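You operate a simulated robot arm through the tools that you are given. There is no shell and no other tool.

Carry out the task below with a simulated robot arm. There is one attempt and no reset: what you move stays moved.

Task
Bleed the air out of the tall cell from the blue pipe.
Fine: open the pipe's tap, the cell tap and the vent tap fully, watch the cell fill, then close all three; no puddle.

The check looks at the end state, three seconds after you hand in, the way a careful person would. Anything else that was tipped, shoved, dropped, spilled or broken makes it a failure.

Robot
A 6-joint arm with a two-finger gripper, fixed in place. Base frame: the origin is at the foot of the arm, x ahead of it, y to its left, z up; the work surface is at about z = 880. Units: mm, degrees, N and s.
Its first joint turns from -166.0 to 166.0 degrees. Payload 2.45 kg.
The tool frame sits at the grasp point between the pads (the TCP): z along the fingers, y along the line on which they close. The tips reach 20 mm beyond it. The gripper opens to 140 mm. The gripper's body begins 168 mm behind the TCP.
Orientation is told as [roll, pitch, yaw] about the base's x, y, z axes, in that order, counted from this pose: with the fingers straight down and closing along the base's y, the tool's x points along the base's -x, its y along +y and its z along -z.

Tools
- The arm moves only by the tool move_arm. Its argument "rows" is a list of rows, each a list of 2 entries, a list of its own where there are three numbers: the shift along the tool's x, y, z in m, then the turn, a rotation vector about the tool's x, y, z in degrees. In form: [[[x, y, z], [rx, ry, rz]], ...]. A call has 1 to 20 rows; each row is the pose to reach, as a shift and turn from the pose commanded when the call began, along the tool's axes at that moment. "jaw" is the opening, from 0 (shut) to 1 (fully open), set as the call begins (left out, the last holds). A row lasts 0.2 s, in which the tool goes at most 50 mm and 8.6 degrees; a call with a longer step from one row to the next is refused whole, and so is a gripper value outside its range. Where a pose cannot be reached the arm comes as near as it can. A force on the tool above 40 N (or 10 N above the force at the start of the call, whichever is more), or a blocked arm, ends the call early, and 0.2 s more pass. Each finger travels about 45 mm/s and halts on what it meets, pressing with about 21 N; the grip force reading is that of the motor and also rises with nothing between the fingers. The clock runs only during rows and for 0.2 s after the last one: add rows that repeat a pose to give the fingers time. It gives the time, the measured TCP pose, the force on the tool (base axes), the opening and the grip force at its end, in the units of the frame above (readings bear some noise), with the torque about the TCP (base axes, N m) and any sound that the robot's microphone picked up.
- Cameras (640 x 400 px; columns grow to the right, rows downward): "scene" is fixed at [226.4, 661.2, 1729.1]; the picture's right is [-0.72, -0.70, 0.00], its down [-0.29, 0.30, -0.91] and it looks along [0.63, -0.65, -0.42] (base axes); focal length 349 px, centre (320, 200). "wrist" rides on the gripper at [78, 11, -209] in the tool frame; the picture's right is [-0.14, 0.99, 0.00], its down [-0.92, -0.13, -0.37] and it looks along [-0.36, -0.05, 0.93] (tool axes); focal length 280 px, centre (320, 200). There is no depth. A picture from a camera that has moved, and an enlarged one, comes with that camera's place and axes in the base frame and with its lens. The place of the scene camera against the robot may be out by one fixed shift of up to 18 mm in any direction.
- snapshot(camera): a new picture of that camera. No time passes.
- enlarge(camera, box): a new picture of the part [left, top, right, bottom] of that camera's present view, enlarged. No time passes.
- sign_off(): hands the job in; it is judged then, once.

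Nothing tells you positions but the pictures and the camera data. Unless the task says otherwise, let go and move clear before handing in.

The tools are called after ">>>" as a command line: name --argument value ..., lists and objects as JSON in quotes. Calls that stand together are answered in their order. move_arm: Moves the arm, as the interface text tells. Its arguments: {"type":"object","properties":{"rows":{"type":"array","items":{"type":"array"}},"jaw":{"type":"number"}},"required":["rows"]} The other tools are called the same way: snapshot (camera) takes a picture; enlarge (camera, box) takes an enlarged picture of a part of a camera's view; sign_off () hands the job in.

At the start:

```text
time: 0.0
tcp_pos: [557.6, -97.9, 1442.5]
tcp_rot: [-0.1, 0.0, 0.0]
wrist_force: [0.1, 0.1, -0.2]
wrist_torque: [0.0, -0.04, 0.0]
finger_gap: 139.9
grasp_force: 0.1
```

scene: 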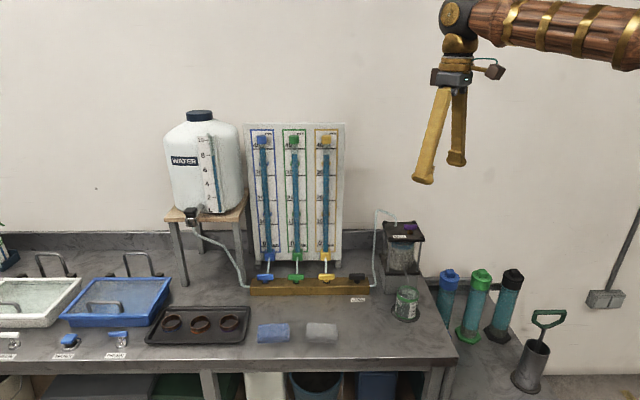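
wrist: 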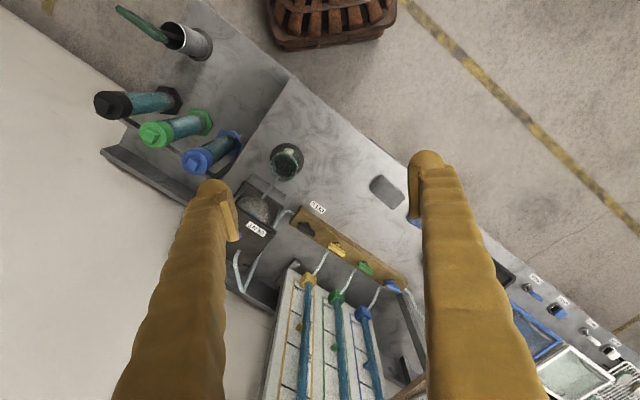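

I see a bench with a water bottle, a board with three pipes (blue, green, yellow) over a manifold of taps, and a cell at the right with a tube. I'll enlarge the relevant areas before doing anything.

>>> enlarge --camera "scene" --box '[230, 230, 390, 330]'

>>> enlarge --camera "scene" --box '[340, 190, 460, 330]'

>>> enlarge --camera "scene" --box '[230, 110, 390, 210]'

>>> enlarge --camera "scene" --box '[400, 240, 580, 390]'

>>> enlarge --camera "scene" --box '[0, 250, 250, 400]'

>>> enlarge --camera "wrist" --box '[200, 120, 440, 300]'

>>> enlarge --camera "wrist" --box '[80, 60, 280, 200]'

```text
4.00 times, centred on (310, 280) of scene
camera zoom: at [226.4, 661.2, 1729.1], right [-0.72, -0.7, 0.0], down [-0.29, 0.3, -0.91], along [0.63, -0.65, -0.42], focal length 1397 px, centre (360, -120)
```

zoom: 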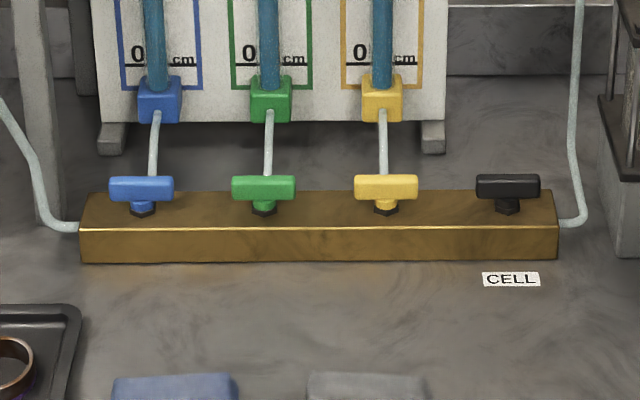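

```text
2.86 times, centred on (400, 260) of scene
camera zoom: at [226.4, 661.2, 1729.1], right [-0.72, -0.7, 0.0], down [-0.29, 0.3, -0.91], along [0.63, -0.65, -0.42], focal length 998 px, centre (91, 29)
```

zoom: 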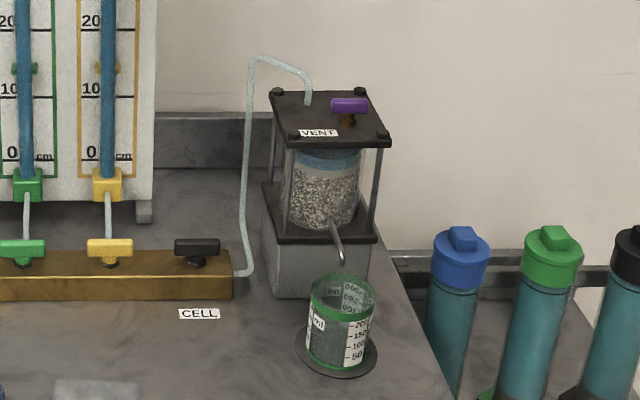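

```text
4.00 times, centred on (310, 160) of scene
camera zoom: at [226.4, 661.2, 1729.1], right [-0.72, -0.7, 0.0], down [-0.29, 0.3, -0.91], along [0.63, -0.65, -0.42], focal length 1397 px, centre (360, 360)
```

zoom: 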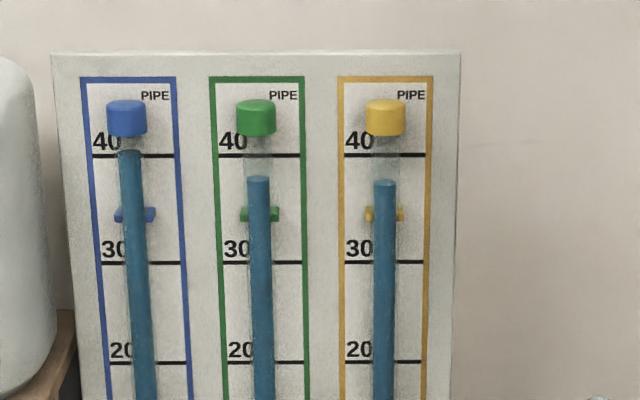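

```text
2.67 times, centred on (490, 315) of scene
camera zoom: at [226.4, 661.2, 1729.1], right [-0.72, -0.7, 0.0], down [-0.29, 0.3, -0.91], along [0.63, -0.65, -0.42], focal length 932 px, centre (-133, -107)
```

zoom: 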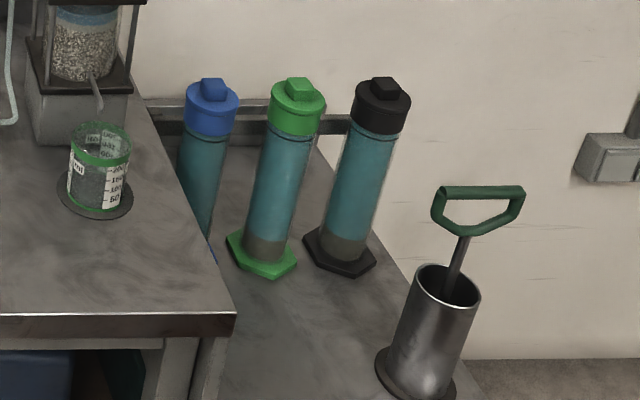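

```text
2.56 times, centred on (125, 325) of scene
camera zoom: at [226.4, 661.2, 1729.1], right [-0.72, -0.7, 0.0], down [-0.29, 0.3, -0.91], along [0.63, -0.65, -0.42], focal length 894 px, centre (819, -120)
```

zoom: 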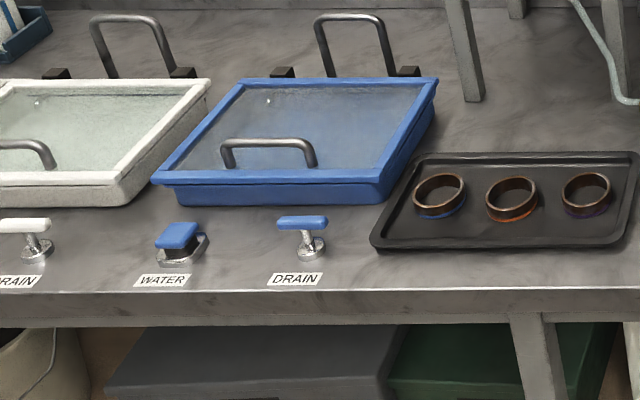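

```text
2.22 times, centred on (320, 210) of wrist
camera zoom: at [478.1, -87.9, 1652.9], right [0.14, 0.99, 0.0], down [0.92, -0.13, 0.37], along [0.36, -0.05, -0.93], focal length 623 px, centre (320, 178)
```

zoom: 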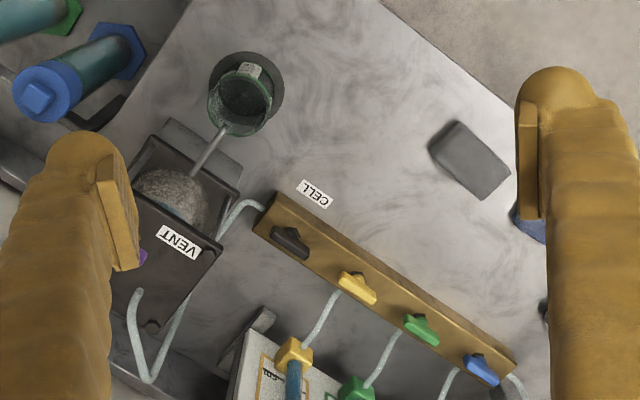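

```text
2.86 times, centred on (180, 130) of wrist
camera zoom: at [478.1, -87.9, 1652.9], right [0.14, 0.99, 0.0], down [0.92, -0.13, 0.37], along [0.36, -0.05, -0.93], focal length 801 px, centre (720, 400)
```

zoom: 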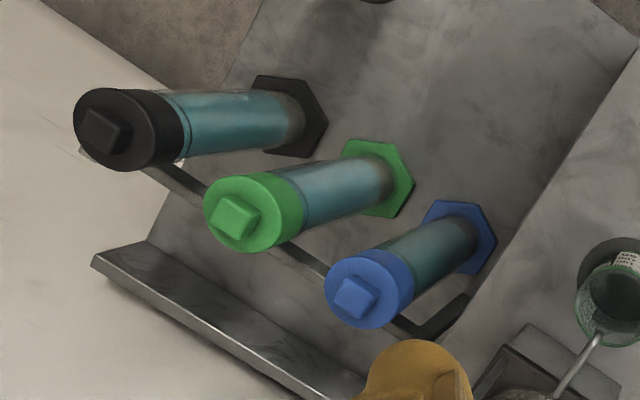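

The three pipe taps and the black cell tap sit on a manifold that runs diagonally, at z ≈ 940. Black is near (840,-178), blue near (1072,58), and the purple vent tap is on the cell's top plate near (724,-290,1155). I'll move above the cell area with the gripper turned 45° so I can see it better.

>>> move_arm --rows '[[[-0.035, -0.014, 0.012], [0, 0, -7.5]], [[-0.07, -0.028, 0.024], [0, 0, -15]], [[-0.105, -0.042, 0.036], [0, 0, -22.5]], [[-0.14, -0.056, 0.048], [0, 0, -30]], [[-0.175, -0.07, 0.06], [0, 0, -37.5]], [[-0.21, -0.084, 0.072], [0, 0, -45]], [[-0.21, -0.084, 0.072], [0, 0, -45]]]'

>>> snapshot --camera "wrist"

>>> snapshot --camera "scene"

```text
time: 1.6
tcp_pos: [765.4, -181.6, 1368.2]
tcp_rot: [-0.1, 0.1, 45.1]
wrist_force: [0.4, 0.7, 0.1]
wrist_torque: [-0.02, 0.0, -0.02]
finger_gap: 139.6
grasp_force: 0.1
```

```text
taken
camera wrist: at [701.0, -230.6, 1578.4], right [-0.6, 0.8, 0.0], down [0.74, 0.56, 0.37], along [0.29, 0.22, -0.93], focal length 280 px, centre (320, 200)
```

wrist: 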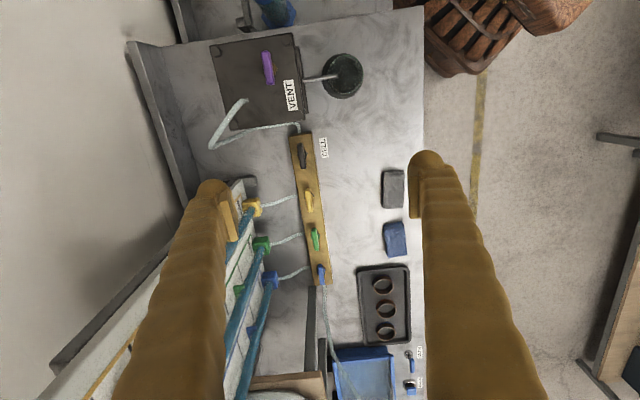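

```text
taken
```

scene: 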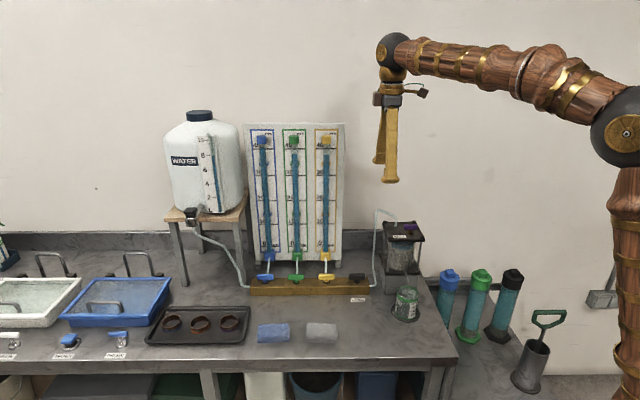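

The view is clear now. The vent tap is near (721,-306,~1148), the black tap near (836,-179), and the blue tap near (1067,52). I'll zoom in on each.

>>> enlarge --camera "wrist" --box '[200, 20, 380, 132]'

>>> enlarge --camera "wrist" --box '[240, 120, 400, 220]'

>>> enlarge --camera "wrist" --box '[240, 200, 400, 300]'

>>> enlarge --camera "scene" --box '[370, 200, 434, 240]'

>>> enlarge --camera "scene" --box '[375, 235, 439, 275]'

```text
3.56 times, centred on (290, 76) of wrist
camera zoom: at [701.0, -230.6, 1578.4], right [-0.6, 0.8, 0.0], down [0.74, 0.56, 0.37], along [0.29, 0.22, -0.93], focal length 997 px, centre (427, 641)
```

zoom: 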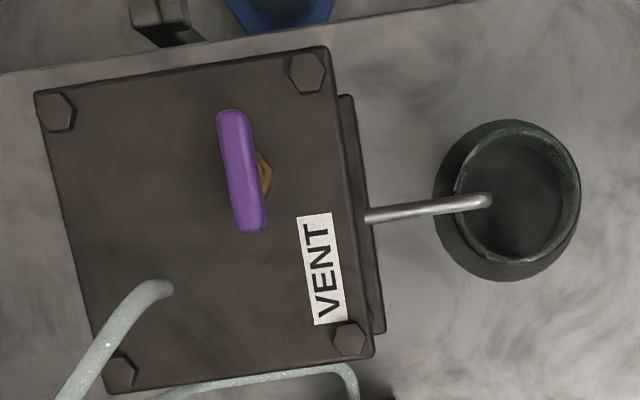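

```text
4.00 times, centred on (320, 170) of wrist
camera zoom: at [701.0, -230.6, 1578.4], right [-0.6, 0.8, 0.0], down [0.74, 0.56, 0.37], along [0.29, 0.22, -0.93], focal length 1122 px, centre (320, 320)
```

zoom: 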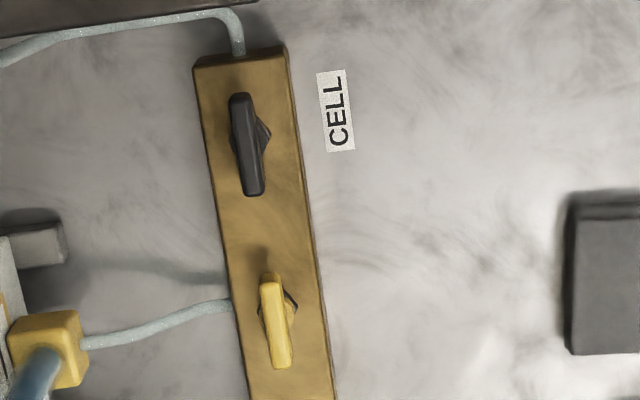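

```text
4.00 times, centred on (320, 250) of wrist
camera zoom: at [701.0, -230.6, 1578.4], right [-0.6, 0.8, 0.0], down [0.74, 0.56, 0.37], along [0.29, 0.22, -0.93], focal length 1122 px, centre (320, 0)
```

zoom: 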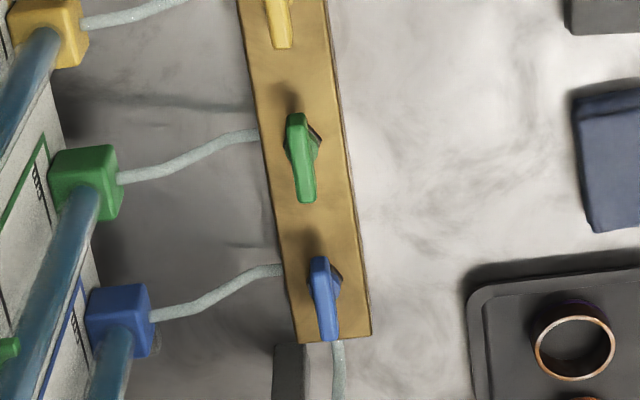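

```text
10.00 times, centred on (402, 220) of scene
camera zoom: at [226.4, 661.2, 1729.1], right [-0.72, -0.7, 0.0], down [-0.29, 0.3, -0.91], along [0.63, -0.65, -0.42], focal length 3493 px, centre (-500, 0)
```

zoom: 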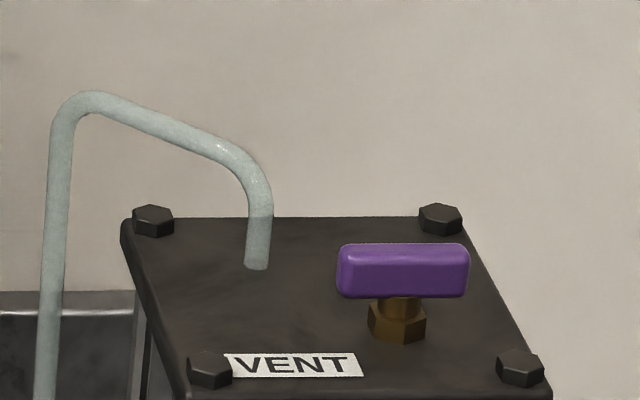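

```text
10.00 times, centred on (407, 255) of scene
camera zoom: at [226.4, 661.2, 1729.1], right [-0.72, -0.7, 0.0], down [-0.29, 0.3, -0.91], along [0.63, -0.65, -0.42], focal length 3493 px, centre (-550, -350)
```

zoom: 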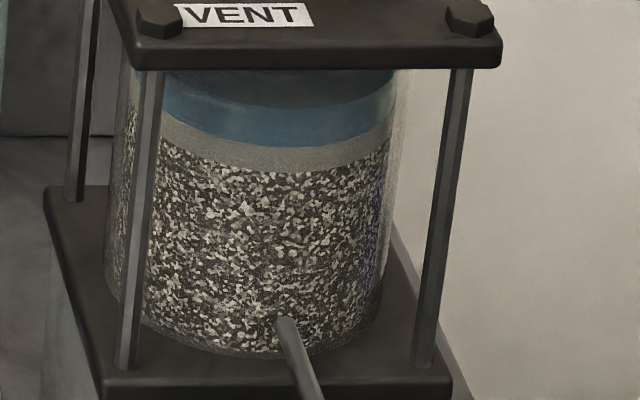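

The cell still has an air gap above the water, all the taps lie along the manifold (shut), and the purple vent handle is about 46 mm long. I'll go above the vent tap first with a narrower jaw and re-measure.

>>> move_arm --rows '[[[0.03, -0.014, 0.025], [0, 0, 0]], [[0.06, -0.028, 0.049], [0, 0, 0]], [[0.09, -0.042, 0.074], [0, 0, 0]], [[0.119, -0.056, 0.098], [0, 0, 0]], [[0.119, -0.056, 0.098], [0, 0, 0]], [[0.119, -0.056, 0.098], [0, 0, 0]], [[0.119, -0.056, 0.098], [0, 0, 0]]]' --jaw 0.42

>>> snapshot --camera "wrist"

>>> enlarge --camera "scene" --box '[340, 150, 460, 290]'

```text
time: 3.2
tcp_pos: [722.1, -307.2, 1273.6]
tcp_rot: [0.1, 0.0, 45.0]
wrist_force: [-0.5, 0.1, -0.6]
wrist_torque: [-0.02, 0.02, -0.02]
finger_gap: 58.6
grasp_force: 0.0
```

```text
taken
camera wrist: at [657.8, -355.0, 1482.9], right [-0.6, 0.8, 0.0], down [0.74, 0.56, 0.37], along [0.29, 0.22, -0.93], focal length 280 px, centre (320, 200)
```

wrist: 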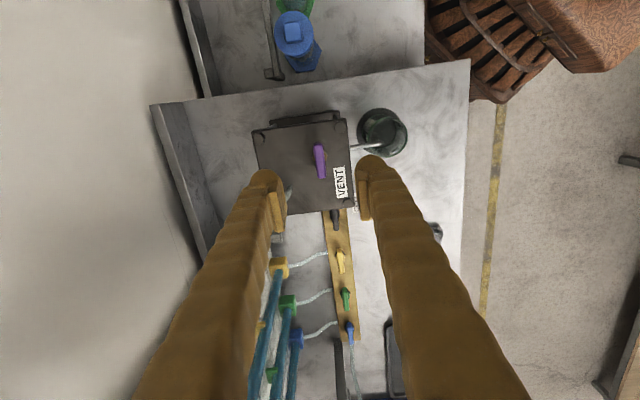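

```text
2.86 times, centred on (400, 220) of scene
camera zoom: at [226.4, 661.2, 1729.1], right [-0.72, -0.7, 0.0], down [-0.29, 0.3, -0.91], along [0.63, -0.65, -0.42], focal length 998 px, centre (91, 143)
```

zoom: 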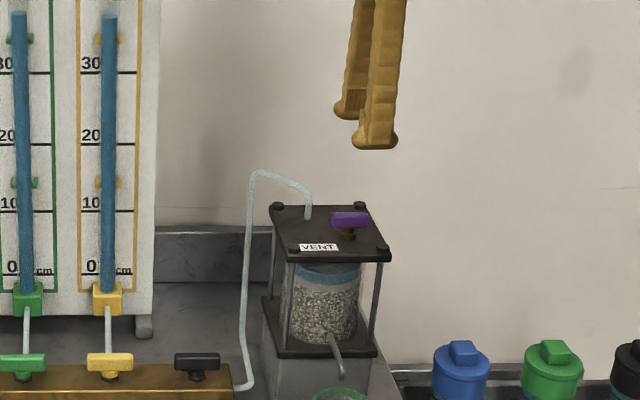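

The vent handle centre works out at (722,-307,1141), directly below the TCP. I'll descend over it.

>>> move_arm --rows '[[[0, 0, 0.04], [0, 0, 0]], [[0, 0, 0.08], [0, 0, 0]], [[0, 0, 0.11], [0, 0, 0]], [[0, 0, 0.122], [0, 0, 0]], [[0, 0, 0.122], [0, 0, 0]]]'

>>> enlarge --camera "scene" --box '[370, 190, 450, 240]'

>>> enlarge --camera "wrist" --box '[240, 130, 400, 230]'

```text
time: 4.4
tcp_pos: [723.9, -305.3, 1151.9]
tcp_rot: [0.0, 0.1, 45.0]
wrist_force: [-1.2, -1.1, -0.9]
wrist_torque: [-0.02, -0.02, 0.01]
finger_gap: 58.8
grasp_force: 0.0
```

```text
8.00 times, centred on (410, 215) of scene
camera zoom: at [226.4, 661.2, 1729.1], right [-0.72, -0.7, 0.0], down [-0.29, 0.3, -0.91], along [0.63, -0.65, -0.42], focal length 2795 px, centre (-400, 80)
```

zoom: 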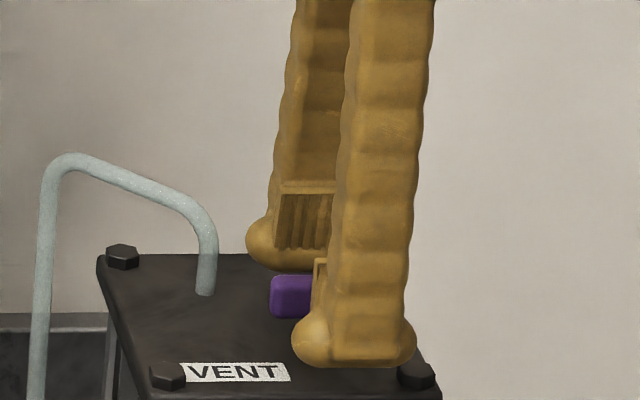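

```text
4.00 times, centred on (320, 180) of wrist
camera zoom: at [659.2, -354.3, 1361.1], right [-0.6, 0.8, 0.0], down [0.74, 0.56, 0.37], along [0.29, 0.22, -0.93], focal length 1122 px, centre (320, 280)
```

zoom: 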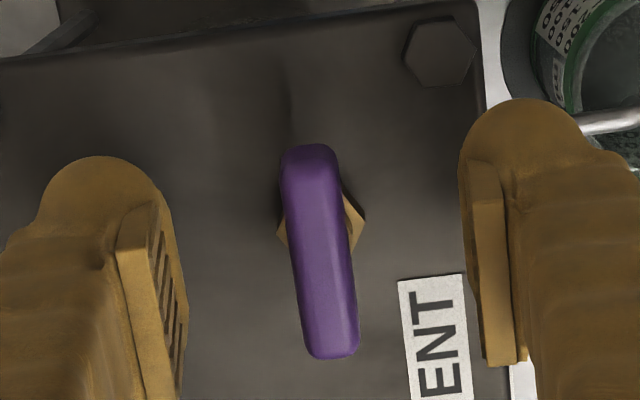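

The handle sits centrally between the fingers. I'll nudge 3 mm along it, go 3 mm lower, and close on it.

>>> move_arm --rows '[[[0.003, 0, 0.003], [0, 0, 0]], [[0.003, 0, 0.003], [0, 0, 0]]]'

>>> move_arm --rows '[[[0, 0, 0], [0, 0, 0]], [[0, 0, 0], [0, 0, 0]], [[0, 0, 0], [0, 0, 0]], [[0, 0, 0], [0, 0, 0]], [[0, 0, 0], [0, 0, 0]]]' --jaw 0

>>> enlarge --camera "wrist" --box '[240, 130, 400, 230]'

```text
time: 5.0
tcp_pos: [722.1, -308.6, 1148.3]
tcp_rot: [0.0, 0.1, 45.0]
wrist_force: [0.2, 0.1, -0.5]
wrist_torque: [0.0, 0.0, -0.01]
finger_gap: 58.9
grasp_force: 0.0
```

```text
time: 6.2
tcp_pos: [722.0, -309.0, 1147.9]
tcp_rot: [0.0, 0.1, 45.0]
wrist_force: [-1.7, 1.2, -0.1]
wrist_torque: [0.08, -0.03, 0.01]
finger_gap: 11.0
grasp_force: 37.8
```

```text
4.00 times, centred on (320, 180) of wrist
camera zoom: at [656.9, -356.8, 1358.3], right [-0.6, 0.8, 0.0], down [0.74, 0.56, 0.37], along [0.29, 0.22, -0.93], focal length 1122 px, centre (320, 280)
```

zoom: 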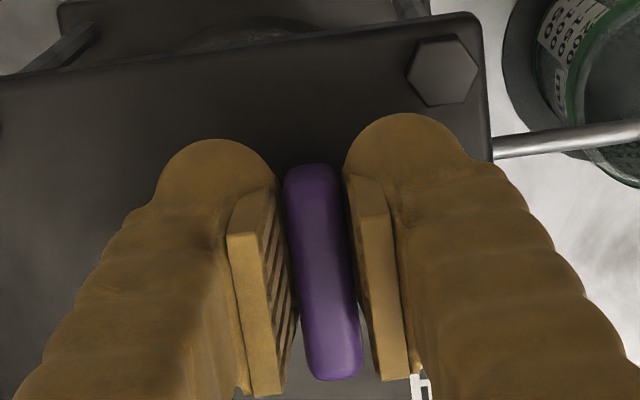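

I have the handle (11 mm thick). I'll try a small clockwise turn, as seen from above, and read the torque.

>>> move_arm --rows '[[[0, 0, 0], [0, 0, 3]], [[0, 0, 0], [0, 0, 6]], [[0, 0, 0], [0, 0, 10]], [[0, 0, 0], [0, 0, 10]]]'

>>> enlarge --camera "wrist" --box '[240, 130, 400, 230]'

```text
time: 7.2
tcp_pos: [721.2, -308.6, 1149.1]
tcp_rot: [-0.1, 0.1, 35.0]
wrist_force: [7.4, -6.1, 13.5]
wrist_torque: [-0.12, -0.01, 1.19]
finger_gap: 14.4
grasp_force: 41.0
```

```text
4.00 times, centred on (320, 180) of wrist
camera zoom: at [649.1, -344.9, 1358.3], right [-0.46, 0.89, 0.0], down [0.83, 0.42, 0.37], along [0.33, 0.17, -0.93], focal length 1122 px, centre (320, 280)
```

zoom: 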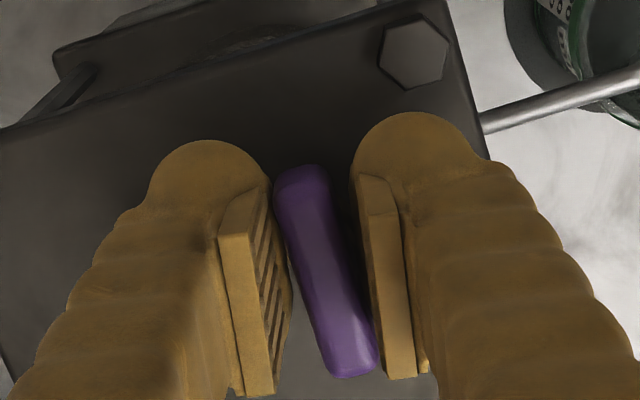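

The handle is against its stop clockwise: torque was 1.2 Nm and it slipped in the pads. So counter-clockwise opens it. I'll turn back and go on counter-clockwise.

>>> move_arm --rows '[[[0, 0, 0], [0, 0, -5]], [[0, 0, 0], [0, 0, -10]], [[0, 0, 0], [0, 0, -15]], [[0, 0, 0], [0, 0, -20]], [[0, 0, 0], [0, 0, -25]], [[0, 0, 0], [0, 0, -25]]]'

>>> enlarge --camera "wrist" --box '[240, 130, 400, 230]'

```text
time: 8.4
tcp_pos: [722.0, -309.5, 1148.5]
tcp_rot: [-0.2, 0.1, 58.3]
wrist_force: [7.0, -3.1, -5.0]
wrist_torque: [0.18, -0.15, -0.02]
finger_gap: 11.1
grasp_force: 38.0
stopped in row 5: the force on the tool passed its limit at 42 N (the readings are from after the stop); the commanded pose is now the measured one
```

```text
4.00 times, centred on (320, 180) of wrist
camera zoom: at [669.8, -370.5, 1358.2], right [-0.77, 0.64, 0.0], down [0.59, 0.72, 0.37], along [0.24, 0.28, -0.93], focal length 1122 px, centre (320, 280)
```

zoom: 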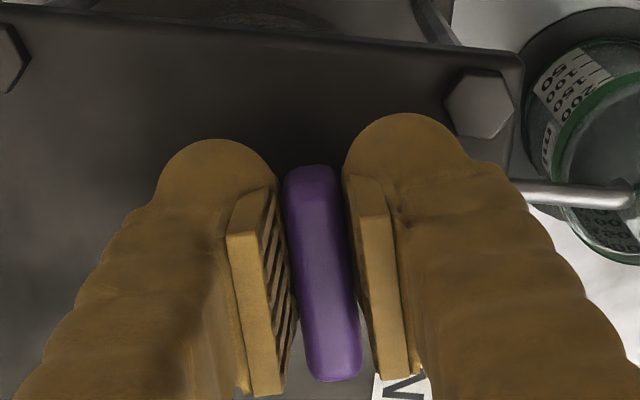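

The handle is turning counter-clockwise (about 13° so far), but the sideways force spiked. I'll go on in smaller steps and watch it.

>>> move_arm --rows '[[[0, 0, 0], [0, 0, -3]], [[0, 0, 0], [0, 0, -6]], [[0, 0, 0], [0, 0, -9]], [[0, 0, 0], [0, 0, -12]]]'

>>> enlarge --camera "scene" --box '[370, 200, 450, 280]'

```text
time: 9.4
tcp_pos: [723.2, -309.9, 1148.1]
tcp_rot: [-0.3, 0.2, 70.5]
wrist_force: [29.1, -18.7, -4.9]
wrist_torque: [0.01, -0.44, -0.19]
finger_gap: 11.3
grasp_force: 38.0
```

```text
5.00 times, centred on (410, 240) of scene
camera zoom: at [226.4, 661.2, 1729.1], right [-0.72, -0.7, 0.0], down [-0.29, 0.3, -0.91], along [0.63, -0.65, -0.42], focal length 1747 px, centre (-130, 0)
```

zoom: 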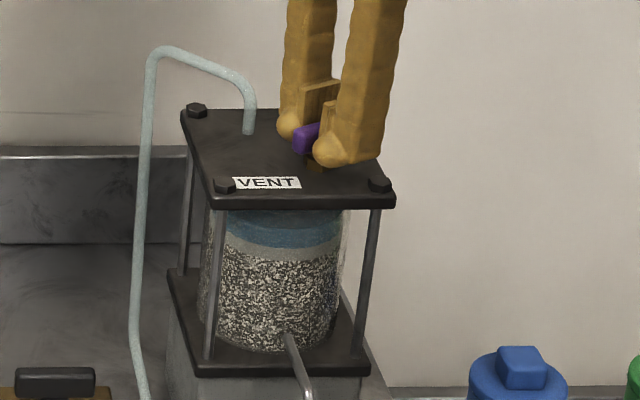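

The handle follows, but the sideways load shows my grip is about 4 mm off the stem axis along the handle. I'll loosen, recentre and grip again.

>>> move_arm --rows '[[[0, 0, 0], [0, 0, -12.5]], [[-0.004, -0.0015, 0], [0, 0, 0]], [[-0.004, -0.0015, 0], [0, 0, 0]]]' --jaw 0.2

```text
refused: row 1 steps farther than a row can; nothing moved
```

That call was refused for a step that was too large. I'll resend it without the rotation.

>>> move_arm --rows '[[[0, 0, 0], [0, 0, 0]], [[-0.002, -0.001, 0], [0, 0, 0]], [[-0.004, -0.0015, 0], [0, 0, 0]], [[-0.004, -0.0015, 0], [0, 0, 0]]]' --jaw 0.2

>>> enlarge --camera "wrist" --box '[240, 130, 400, 230]'

```text
time: 10.4
tcp_pos: [723.9, -305.1, 1147.8]
tcp_rot: [-0.1, 0.2, 70.3]
wrist_force: [0.3, 0.0, -0.5]
wrist_torque: [0.0, 0.02, 0.0]
finger_gap: 28.2
grasp_force: 0.0
```

```text
4.00 times, centred on (320, 180) of wrist
camera zoom: at [685.8, -375.9, 1358.1], right [-0.89, 0.46, 0.0], down [0.43, 0.83, 0.37], along [0.17, 0.32, -0.93], focal length 1122 px, centre (320, 280)
```

zoom: 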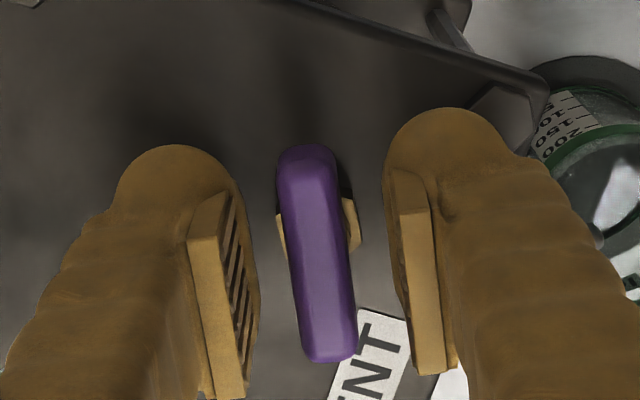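

It's released and close to centred. I'll grip again and carry on turning slowly.

>>> move_arm --rows '[[[0.001, 0, 0], [0, 0, 0]], [[0.001, 0, 0], [0, 0, 0]], [[0.001, 0, 0], [0, 0, 0]], [[0.001, 0, 0], [0, 0, 0]]]' --jaw 0

>>> move_arm --rows '[[[0, 0, 0], [0, 0, -3]], [[0, 0, 0], [0, 0, -6]], [[0, 0, 0], [0, 0, -9]], [[0, 0, 0], [0, 0, -12]], [[0, 0, 0], [0, 0, -15]]]'

```text
time: 11.4
tcp_pos: [724.7, -307.0, 1148.3]
tcp_rot: [-0.2, 0.1, 70.3]
wrist_force: [16.8, -0.1, -2.9]
wrist_torque: [0.07, -0.17, -0.02]
finger_gap: 11.0
grasp_force: 38.1
```

```text
time: 12.8
tcp_pos: [724.6, -306.9, 1148.9]
tcp_rot: [-0.2, 0.0, 85.4]
wrist_force: [11.0, 0.7, -7.2]
wrist_torque: [0.04, -0.14, -0.02]
finger_gap: 11.3
grasp_force: 37.6
stopped in row 5: the force on the tool passed its limit at 41 N (the readings are from after the stop); the commanded pose is now the measured one
```

It's at 40° of turn and moving smoothly now. I'll continue.

>>> move_arm --rows '[[[0.0, 0, 0], [0, 0, -3]], [[0.0, 0, 0], [0, 0, -6]], [[0.0, 0, 0], [0, 0, -9]], [[0, 0, 0], [0, 0, -12]]]'

```text
time: 13.8
tcp_pos: [724.1, -307.2, 1148.5]
tcp_rot: [-0.2, 0.1, 97.5]
wrist_force: [24.8, 5.6, 5.9]
wrist_torque: [0.5, -0.18, -0.03]
finger_gap: 11.2
grasp_force: 38.5
```

The handle pushes along +x, so I'll follow it by 1–2 mm while turning.

>>> move_arm --rows '[[[0.0, -0.0012, 0], [0, 0, -1]], [[0.0, -0.0015, 0], [0, 0, -4]], [[0.0, -0.0018, 0], [0, 0, -7]], [[0.0003, -0.0021, 0], [0, 0, -10]], [[0.0003, -0.0024, 0], [0, 0, -13]]]'

```text
time: 15.0
tcp_pos: [724.8, -307.3, 1149.0]
tcp_rot: [0.0, 0.1, 110.5]
wrist_force: [-16.1, 4.2, 4.4]
wrist_torque: [-0.07, 0.16, 0.04]
finger_gap: 10.8
grasp_force: 38.3
```

>>> move_arm --rows '[[[0.0, 0.0008, 0], [0, 0, -3]], [[0.0, 0.0008, 0], [0, 0, -6]], [[0.0, 0.0008, 0], [0, 0, -9]], [[0.0, 0.0008, 0], [0, 0, -12]], [[0.0, 0.0008, 0], [0, 0, -15]], [[0.0, 0.0008, 0], [0, 0, -18]], [[0.0, 0.0008, 0], [0, 0, -20]], [[0.0, 0.0008, 0], [0, 0, -20]]]'

>>> enlarge --camera "wrist" --box '[240, 130, 400, 230]'

>>> enlarge --camera "scene" --box '[370, 200, 450, 280]'

```text
time: 16.8
tcp_pos: [726.7, -306.7, 1147.5]
tcp_rot: [0.0, 0.2, 130.5]
wrist_force: [-3.1, 21.9, 11.0]
wrist_torque: [0.34, 0.09, -0.03]
finger_gap: 10.8
grasp_force: 37.7
```

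```text
4.00 times, centred on (320, 180) of wrist
camera zoom: at [766.5, -373.0, 1358.5], right [-0.84, -0.54, 0.0], down [-0.5, 0.78, 0.37], along [-0.2, 0.31, -0.93], focal length 1122 px, centre (320, 280)
```

zoom: 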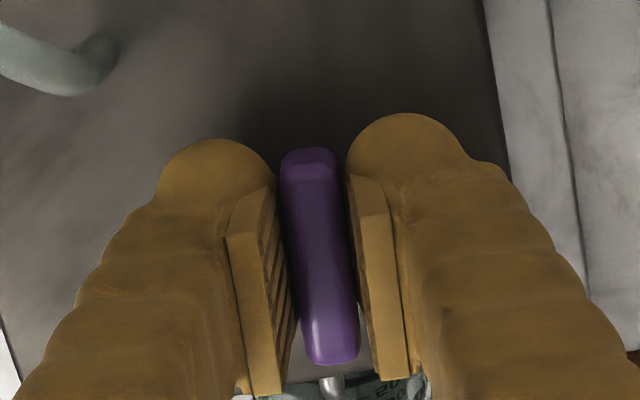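

```text
5.00 times, centred on (410, 240) of scene
camera zoom: at [226.4, 661.2, 1729.1], right [-0.72, -0.7, 0.0], down [-0.29, 0.3, -0.91], along [0.63, -0.65, -0.42], focal length 1747 px, centre (-130, 0)
```

zoom: 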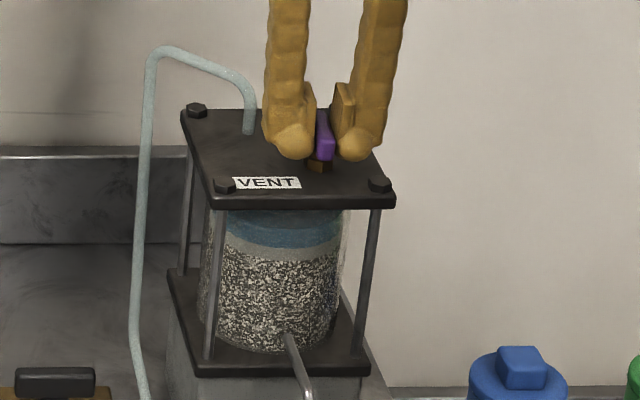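

The turn is at 85.5° with no stop yet. I'll go a little further to feel for the end stop.

>>> move_arm --rows '[[[-0.0008, -0.0005, 0], [0, 0, -2]], [[-0.0008, -0.0005, 0], [0, 0, -4]], [[-0.0008, -0.0005, 0], [0, 0, -6]], [[-0.0008, -0.0005, 0], [0, 0, -8]], [[-0.0008, -0.0005, 0], [0, 0, -8]]]'

```text
time: 18.0
tcp_pos: [726.6, -306.3, 1148.5]
tcp_rot: [0.0, 0.2, 138.4]
wrist_force: [12.7, 3.8, 0.1]
wrist_torque: [-0.01, -0.22, -0.95]
finger_gap: 11.8
grasp_force: 39.0
```

The end stop is reached at about 90°, so the vent is fully open. I'll ease off, release and lift clear.

>>> move_arm --rows '[[[0, 0, 0], [0, 0, 2]], [[0, 0, 0], [0, 0, 2.5]]]'

>>> move_arm --rows '[[[0, 0, 0], [0, 0, 0]], [[0, 0, 0], [0, 0, 0]], [[0, 0, 0], [0, 0, 0]], [[0, 0, -0.03], [0, 0, 0]], [[0, 0, -0.075], [0, 0, 0]], [[0, 0, -0.12], [0, 0, 0]], [[0, 0, -0.12], [0, 0, 0]]]' --jaw 0.42

>>> enlarge --camera "scene" --box '[370, 200, 450, 280]'

>>> snapshot --camera "wrist"

```text
time: 18.6
tcp_pos: [725.3, -306.1, 1149.9]
tcp_rot: [0.0, 0.3, 135.8]
wrist_force: [18.1, 2.4, 4.1]
wrist_torque: [0.0, -0.19, -0.33]
finger_gap: 11.1
grasp_force: 38.2
```

```text
time: 20.2
tcp_pos: [726.1, -305.7, 1267.2]
tcp_rot: [0.1, 0.2, 135.9]
wrist_force: [0.0, 0.1, -0.4]
wrist_torque: [0.0, 0.03, -0.01]
finger_gap: 58.7
grasp_force: 0.0
```

```text
5.00 times, centred on (410, 240) of scene
camera zoom: at [226.4, 661.2, 1729.1], right [-0.72, -0.7, 0.0], down [-0.29, 0.3, -0.91], along [0.63, -0.65, -0.42], focal length 1747 px, centre (-130, 0)
```

zoom: 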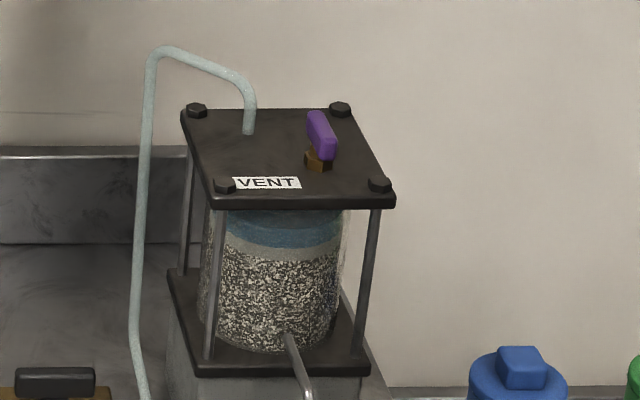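

```text
taken
camera wrist: at [773.1, -368.5, 1477.4], right [-0.79, -0.62, 0.0], down [-0.57, 0.73, 0.37], along [-0.22, 0.29, -0.93], focal length 280 px, centre (320, 200)
```

wrist: 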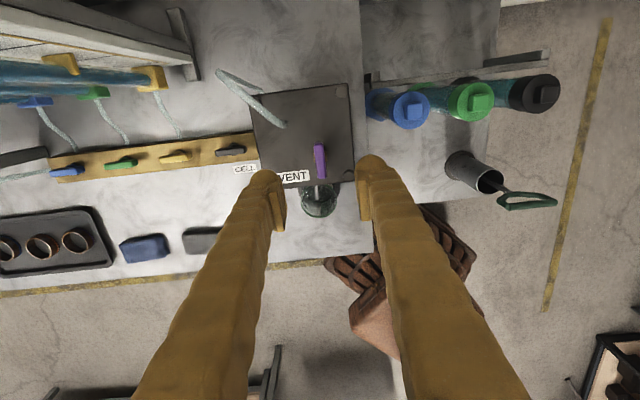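

The vent is clearly at 90°, fully open. Next is the blue tap. I'll lift away, travel toward it, and swing the gripper round to yaw -135° so that a counter-clockwise turn ends with the camera away from the board.

>>> move_arm --rows '[[[-0.006, -0.0105, -0.012], [0, 0, 8]], [[-0.012, -0.021, -0.024], [0, 0, 16]], [[-0.018, -0.0314, -0.036], [0, 0, 24]], [[-0.024, -0.042, -0.048], [0, 0, 32]], [[-0.03, -0.052, -0.06], [0, 0, 40]], [[-0.036, -0.063, -0.07], [0, 0, 48]], [[-0.042, -0.073, -0.08], [0, 0, 56]], [[-0.048, -0.084, -0.09], [0, 0, 64]], [[-0.054, -0.094, -0.1], [0, 0, 72]], [[-0.06, -0.105, -0.1], [0, 0, 80]], [[-0.067, -0.115, -0.1], [0, 0, 88]], [[-0.073, -0.126, -0.1], [0, 0, 96]], [[-0.079, -0.136, -0.1], [0, 0, 104]], [[-0.085, -0.147, -0.1], [0, 0, 112]], [[-0.091, -0.157, -0.1], [0, 0, 120]], [[-0.097, -0.168, -0.1], [0, 0, 128]], [[-0.103, -0.178, -0.1], [0, 0, 136]], [[-0.103, -0.178, -0.1], [0, 0, 136]]]'

```text
time: 24.0
tcp_pos: [774.7, -105.6, 1368.9]
tcp_rot: [-0.2, -0.3, -0.2]
wrist_force: [-0.8, 0.3, 0.0]
wrist_torque: [0.01, 0.0, -0.04]
finger_gap: 58.7
grasp_force: 0.0
```

>>> move_arm --rows '[[[-0.01, 0.0085, 0.006], [0, 0, 8]], [[-0.02, 0.017, 0.012], [0, 0, 16]], [[-0.03, 0.0255, 0.018], [0, 0, 24]], [[-0.04, 0.034, 0.024], [0, 0, 32]], [[-0.05, 0.0425, 0.03], [0, 0, 40]], [[-0.06, 0.051, 0.036], [0, 0, 48]], [[-0.07, 0.06, 0.042], [0, 0, 56]], [[-0.08, 0.068, 0.048], [0, 0, 64]], [[-0.09, 0.077, 0.054], [0, 0, 72]], [[-0.1, 0.085, 0.06], [0, 0, 80]], [[-0.11, 0.094, 0.066], [0, 0, 88]], [[-0.12, 0.102, 0.072], [0, 0, 96]], [[-0.13, 0.111, 0.078], [0, 0, 104]], [[-0.14, 0.119, 0.084], [0, 0, 112]], [[-0.15, 0.128, 0.09], [0, 0, 120]], [[-0.16, 0.136, 0.096], [0, 0, 128]], [[-0.17, 0.145, 0.1], [0, 0, 135]], [[-0.17, 0.145, 0.1], [0, 0, 135]]]'

>>> snapshot --camera "wrist"

>>> snapshot --camera "scene"

```text
time: 27.8
tcp_pos: [945.9, 39.7, 1267.5]
tcp_rot: [0.2, 0.0, -135.2]
wrist_force: [-0.1, -0.1, -0.1]
wrist_torque: [0.04, 0.02, -0.01]
finger_gap: 58.8
grasp_force: 0.0
```

```text
taken
camera wrist: at [1007.6, 86.9, 1477.8], right [0.6, -0.8, 0.0], down [-0.74, -0.56, 0.37], along [-0.29, -0.22, -0.93], focal length 280 px, centre (320, 200)
```

wrist: 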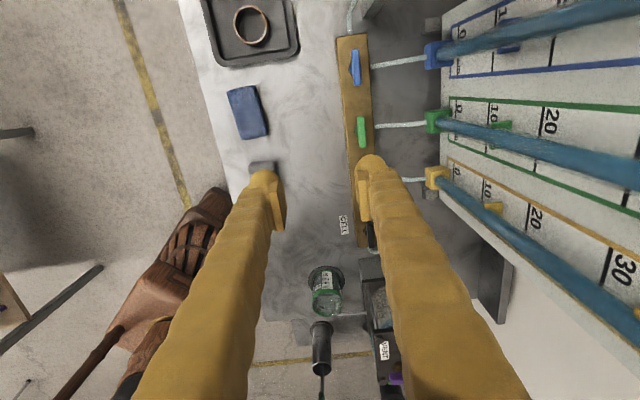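

```text
taken
```

scene: 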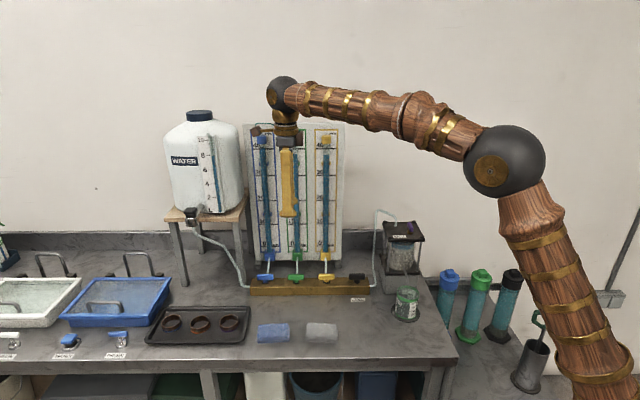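

The view is good and there's no obstruction. The blue handle triangulates to (1073.5, 59, 939), beyond tool-down reach. I'll tilt the fingers 22° outward and approach to about 100 mm above it.

>>> move_arm --rows '[[[0, 0, 0], [-3.9, 3.9, 0]], [[0, 0, 0], [-7.8, 7.8, 0]], [[0, 0, 0], [-11.7, 11.7, 0]], [[0, 0, 0], [-15.5, 15.6, 0]], [[0.02, 0.015, 0.035], [-15.5, 15.6, 0]], [[0.04, 0.03, 0.075], [-15.5, 15.6, 0]], [[0.06, 0.045, 0.115], [-15.5, 15.6, 0]], [[0.08, 0.06, 0.155], [-15.5, 15.6, 0]], [[0.095, 0.07, 0.19], [-15.5, 15.6, 0]], [[0.104, 0.076, 0.215], [-15.5, 15.6, 0]], [[0.104, 0.076, 0.215], [-15.5, 15.6, 0]]]'

>>> snapshot --camera "wrist"

>>> snapshot --camera "scene"

```text
time: 30.2
tcp_pos: [1075.0, 58.7, 1053.3]
tcp_rot: [16.0, 15.3, -132.8]
wrist_force: [-1.7, 0.7, -0.2]
wrist_torque: [0.05, 0.01, -0.01]
finger_gap: 59.0
grasp_force: 0.1
```

```text
taken
camera wrist: at [1053.0, 105.3, 1270.8], right [0.56, -0.8, 0.23], down [-0.83, -0.56, 0.06], along [0.08, -0.22, -0.97], focal length 280 px, centre (320, 200)
```

wrist: 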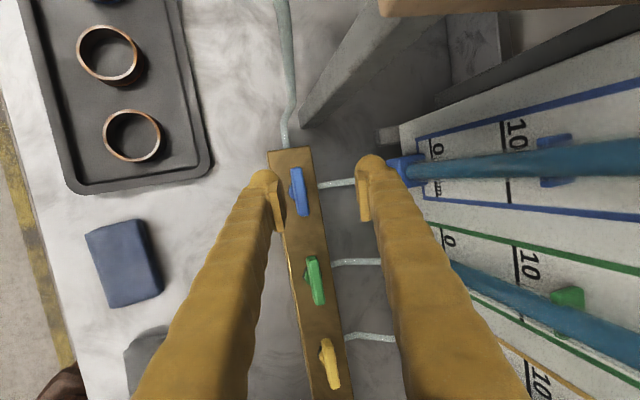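

```text
taken
```

scene: 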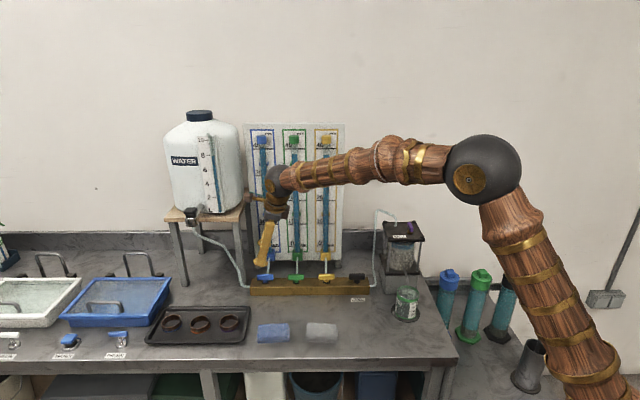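

>>> enlarge --camera "wrist" --box '[240, 140, 400, 240]'

>>> enlarge --camera "scene" --box '[230, 220, 310, 300]'

```text
4.00 times, centred on (320, 190) of wrist
camera zoom: at [1053.0, 105.3, 1270.8], right [0.56, -0.8, 0.23], down [-0.83, -0.56, 0.06], along [0.08, -0.22, -0.97], focal length 1122 px, centre (320, 240)
```

zoom: 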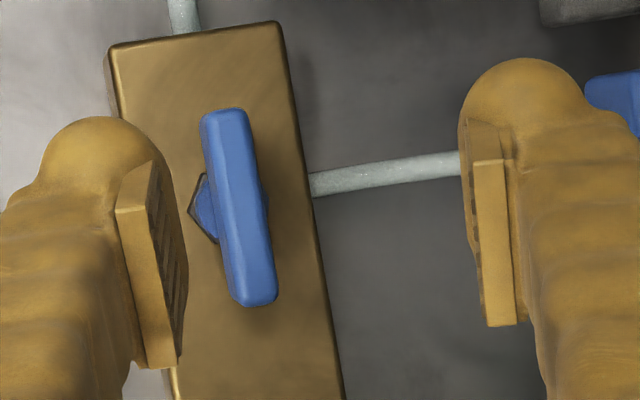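

```text
5.00 times, centred on (270, 260) of scene
camera zoom: at [226.4, 661.2, 1729.1], right [-0.72, -0.7, 0.0], down [-0.29, 0.3, -0.91], along [0.63, -0.65, -0.42], focal length 1747 px, centre (570, -100)
```

zoom: 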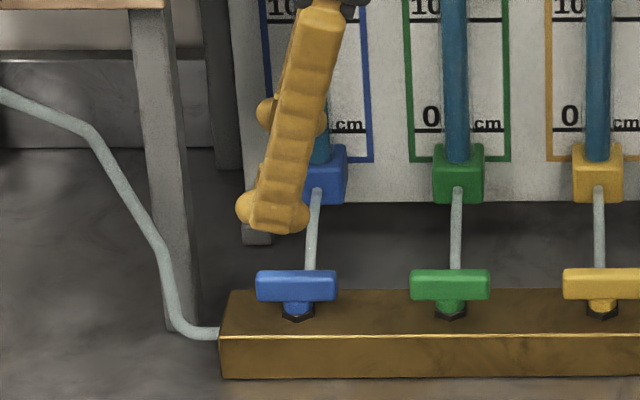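

The tilt is reachable and the handle is at about (1074.5, 57.5). I'll move in line with the slanted approach axis and narrow the jaw to 36 mm.

>>> move_arm --rows '[[[-0.0155, -0.0145, 0.027], [0, 0, -1.4]], [[-0.0313, -0.0294, 0.0542], [0, 0, -2.8]], [[-0.0313, -0.0294, 0.0542], [0, 0, -2.8]]]' --jaw 0.26

>>> enlarge --camera "wrist" --box '[240, 140, 400, 240]'

>>> enlarge --camera "scene" --box '[230, 220, 310, 300]'

```text
time: 31.0
tcp_pos: [1054.0, 55.9, 987.0]
tcp_rot: [16.8, 14.6, -130.2]
wrist_force: [-0.7, 0.1, -0.3]
wrist_torque: [-0.05, 0.0, 0.02]
finger_gap: 36.3
grasp_force: 0.2
```

```text
4.00 times, centred on (320, 190) of wrist
camera zoom: at [1030.8, 106.2, 1203.7], right [0.59, -0.77, 0.24], down [-0.8, -0.6, 0.07], along [0.09, -0.24, -0.97], focal length 1122 px, centre (320, 240)
```

zoom: 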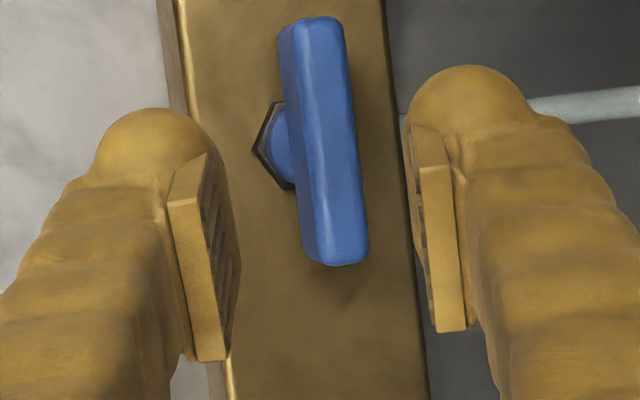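

```text
5.00 times, centred on (270, 260) of scene
camera zoom: at [226.4, 661.2, 1729.1], right [-0.72, -0.7, 0.0], down [-0.29, 0.3, -0.91], along [0.63, -0.65, -0.42], focal length 1747 px, centre (570, -100)
```

zoom: 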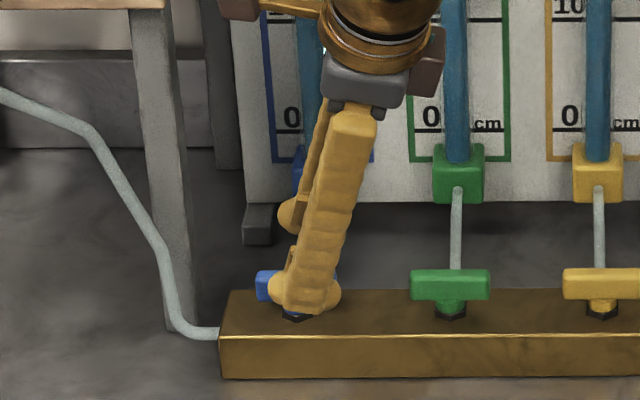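

The handle is centred in the fork to within about 1 mm. I'll advance along the tool axis.

>>> move_arm --rows '[[[0.001, 0.001, 0.015], [0, 0, 0]], [[0.001, 0.001, 0.028], [0, 0, 0]], [[0.001, 0.001, 0.038], [0, 0, 0]], [[0.001, 0.001, 0.038], [0, 0, 0]]]'

>>> enlarge --camera "wrist" --box '[240, 140, 400, 240]'

>>> enlarge --camera "scene" --box '[250, 250, 300, 300]'

```text
time: 32.0
tcp_pos: [1069.8, 56.4, 953.4]
tcp_rot: [16.8, 14.6, -130.2]
wrist_force: [0.0, -0.7, -1.1]
wrist_torque: [-0.02, 0.03, -0.01]
finger_gap: 36.4
grasp_force: 0.1
```

```text
4.00 times, centred on (320, 190) of wrist
camera zoom: at [1046.5, 106.5, 1170.0], right [0.59, -0.77, 0.24], down [-0.8, -0.6, 0.07], along [0.09, -0.24, -0.97], focal length 1122 px, centre (320, 240)
```

zoom: 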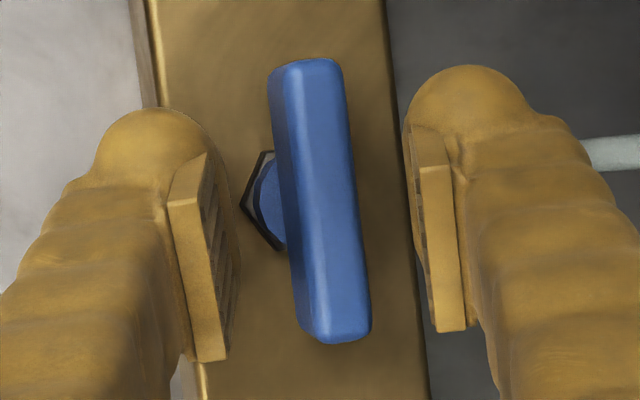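

```text
8.00 times, centred on (275, 275) of scene
camera zoom: at [226.4, 661.2, 1729.1], right [-0.72, -0.7, 0.0], down [-0.29, 0.3, -0.91], along [0.63, -0.65, -0.42], focal length 2795 px, centre (680, -400)
```

zoom: 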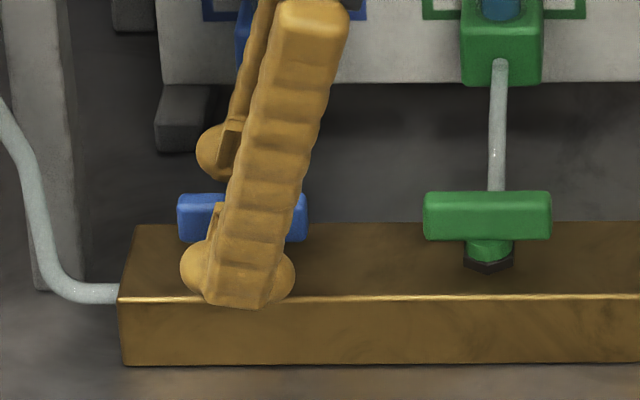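

The front fingertip is near the manifold top, and the far one just reaches the handle. I'll close the fork to about 20 mm, which raises the front tip, then advance a few mm.

>>> move_arm --rows '[[[0, 0, 0], [0, 0, 0]], [[0, 0, 0], [0, 0, 0]], [[0, 0, 0.002], [0, 0, 0]], [[0, 0, 0.005], [0, 0, 0]], [[0, 0, 0.005], [0, 0, 0]]]' --jaw 0.14

>>> enlarge --camera "wrist" --box '[240, 140, 400, 240]'

>>> enlarge --camera "scene" --box '[250, 250, 300, 300]'

```text
time: 33.2
tcp_pos: [1072.3, 56.2, 948.4]
tcp_rot: [16.7, 14.6, -130.1]
wrist_force: [-6.9, 5.9, 3.7]
wrist_torque: [0.11, 0.14, 0.06]
finger_gap: 24.7
grasp_force: 3.9
```

```text
4.00 times, centred on (320, 190) of wrist
camera zoom: at [1048.0, 106.8, 1165.3], right [0.59, -0.77, 0.24], down [-0.8, -0.6, 0.07], along [0.09, -0.24, -0.97], focal length 1122 px, centre (320, 240)
```

zoom: 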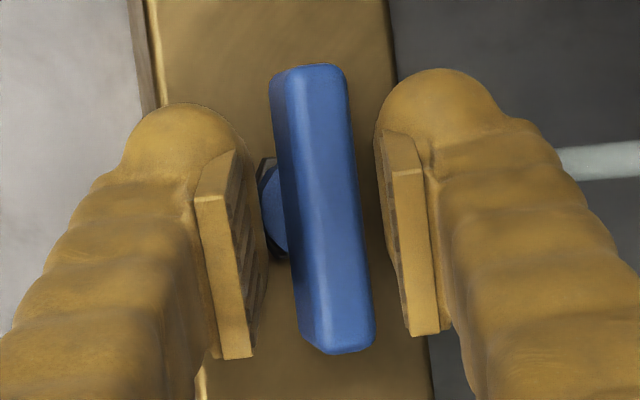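

```text
8.00 times, centred on (275, 275) of scene
camera zoom: at [226.4, 661.2, 1729.1], right [-0.72, -0.7, 0.0], down [-0.29, 0.3, -0.91], along [0.63, -0.65, -0.42], focal length 2795 px, centre (680, -400)
```

zoom: 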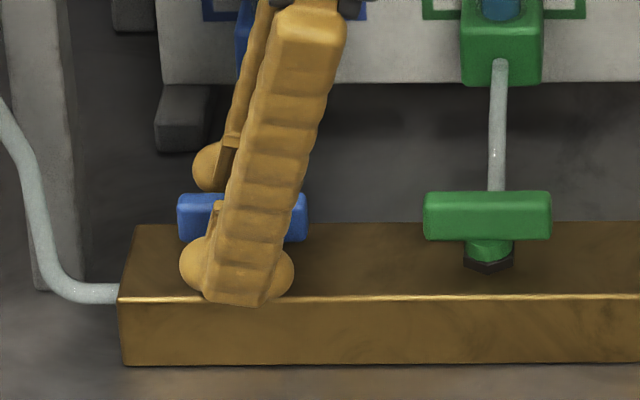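

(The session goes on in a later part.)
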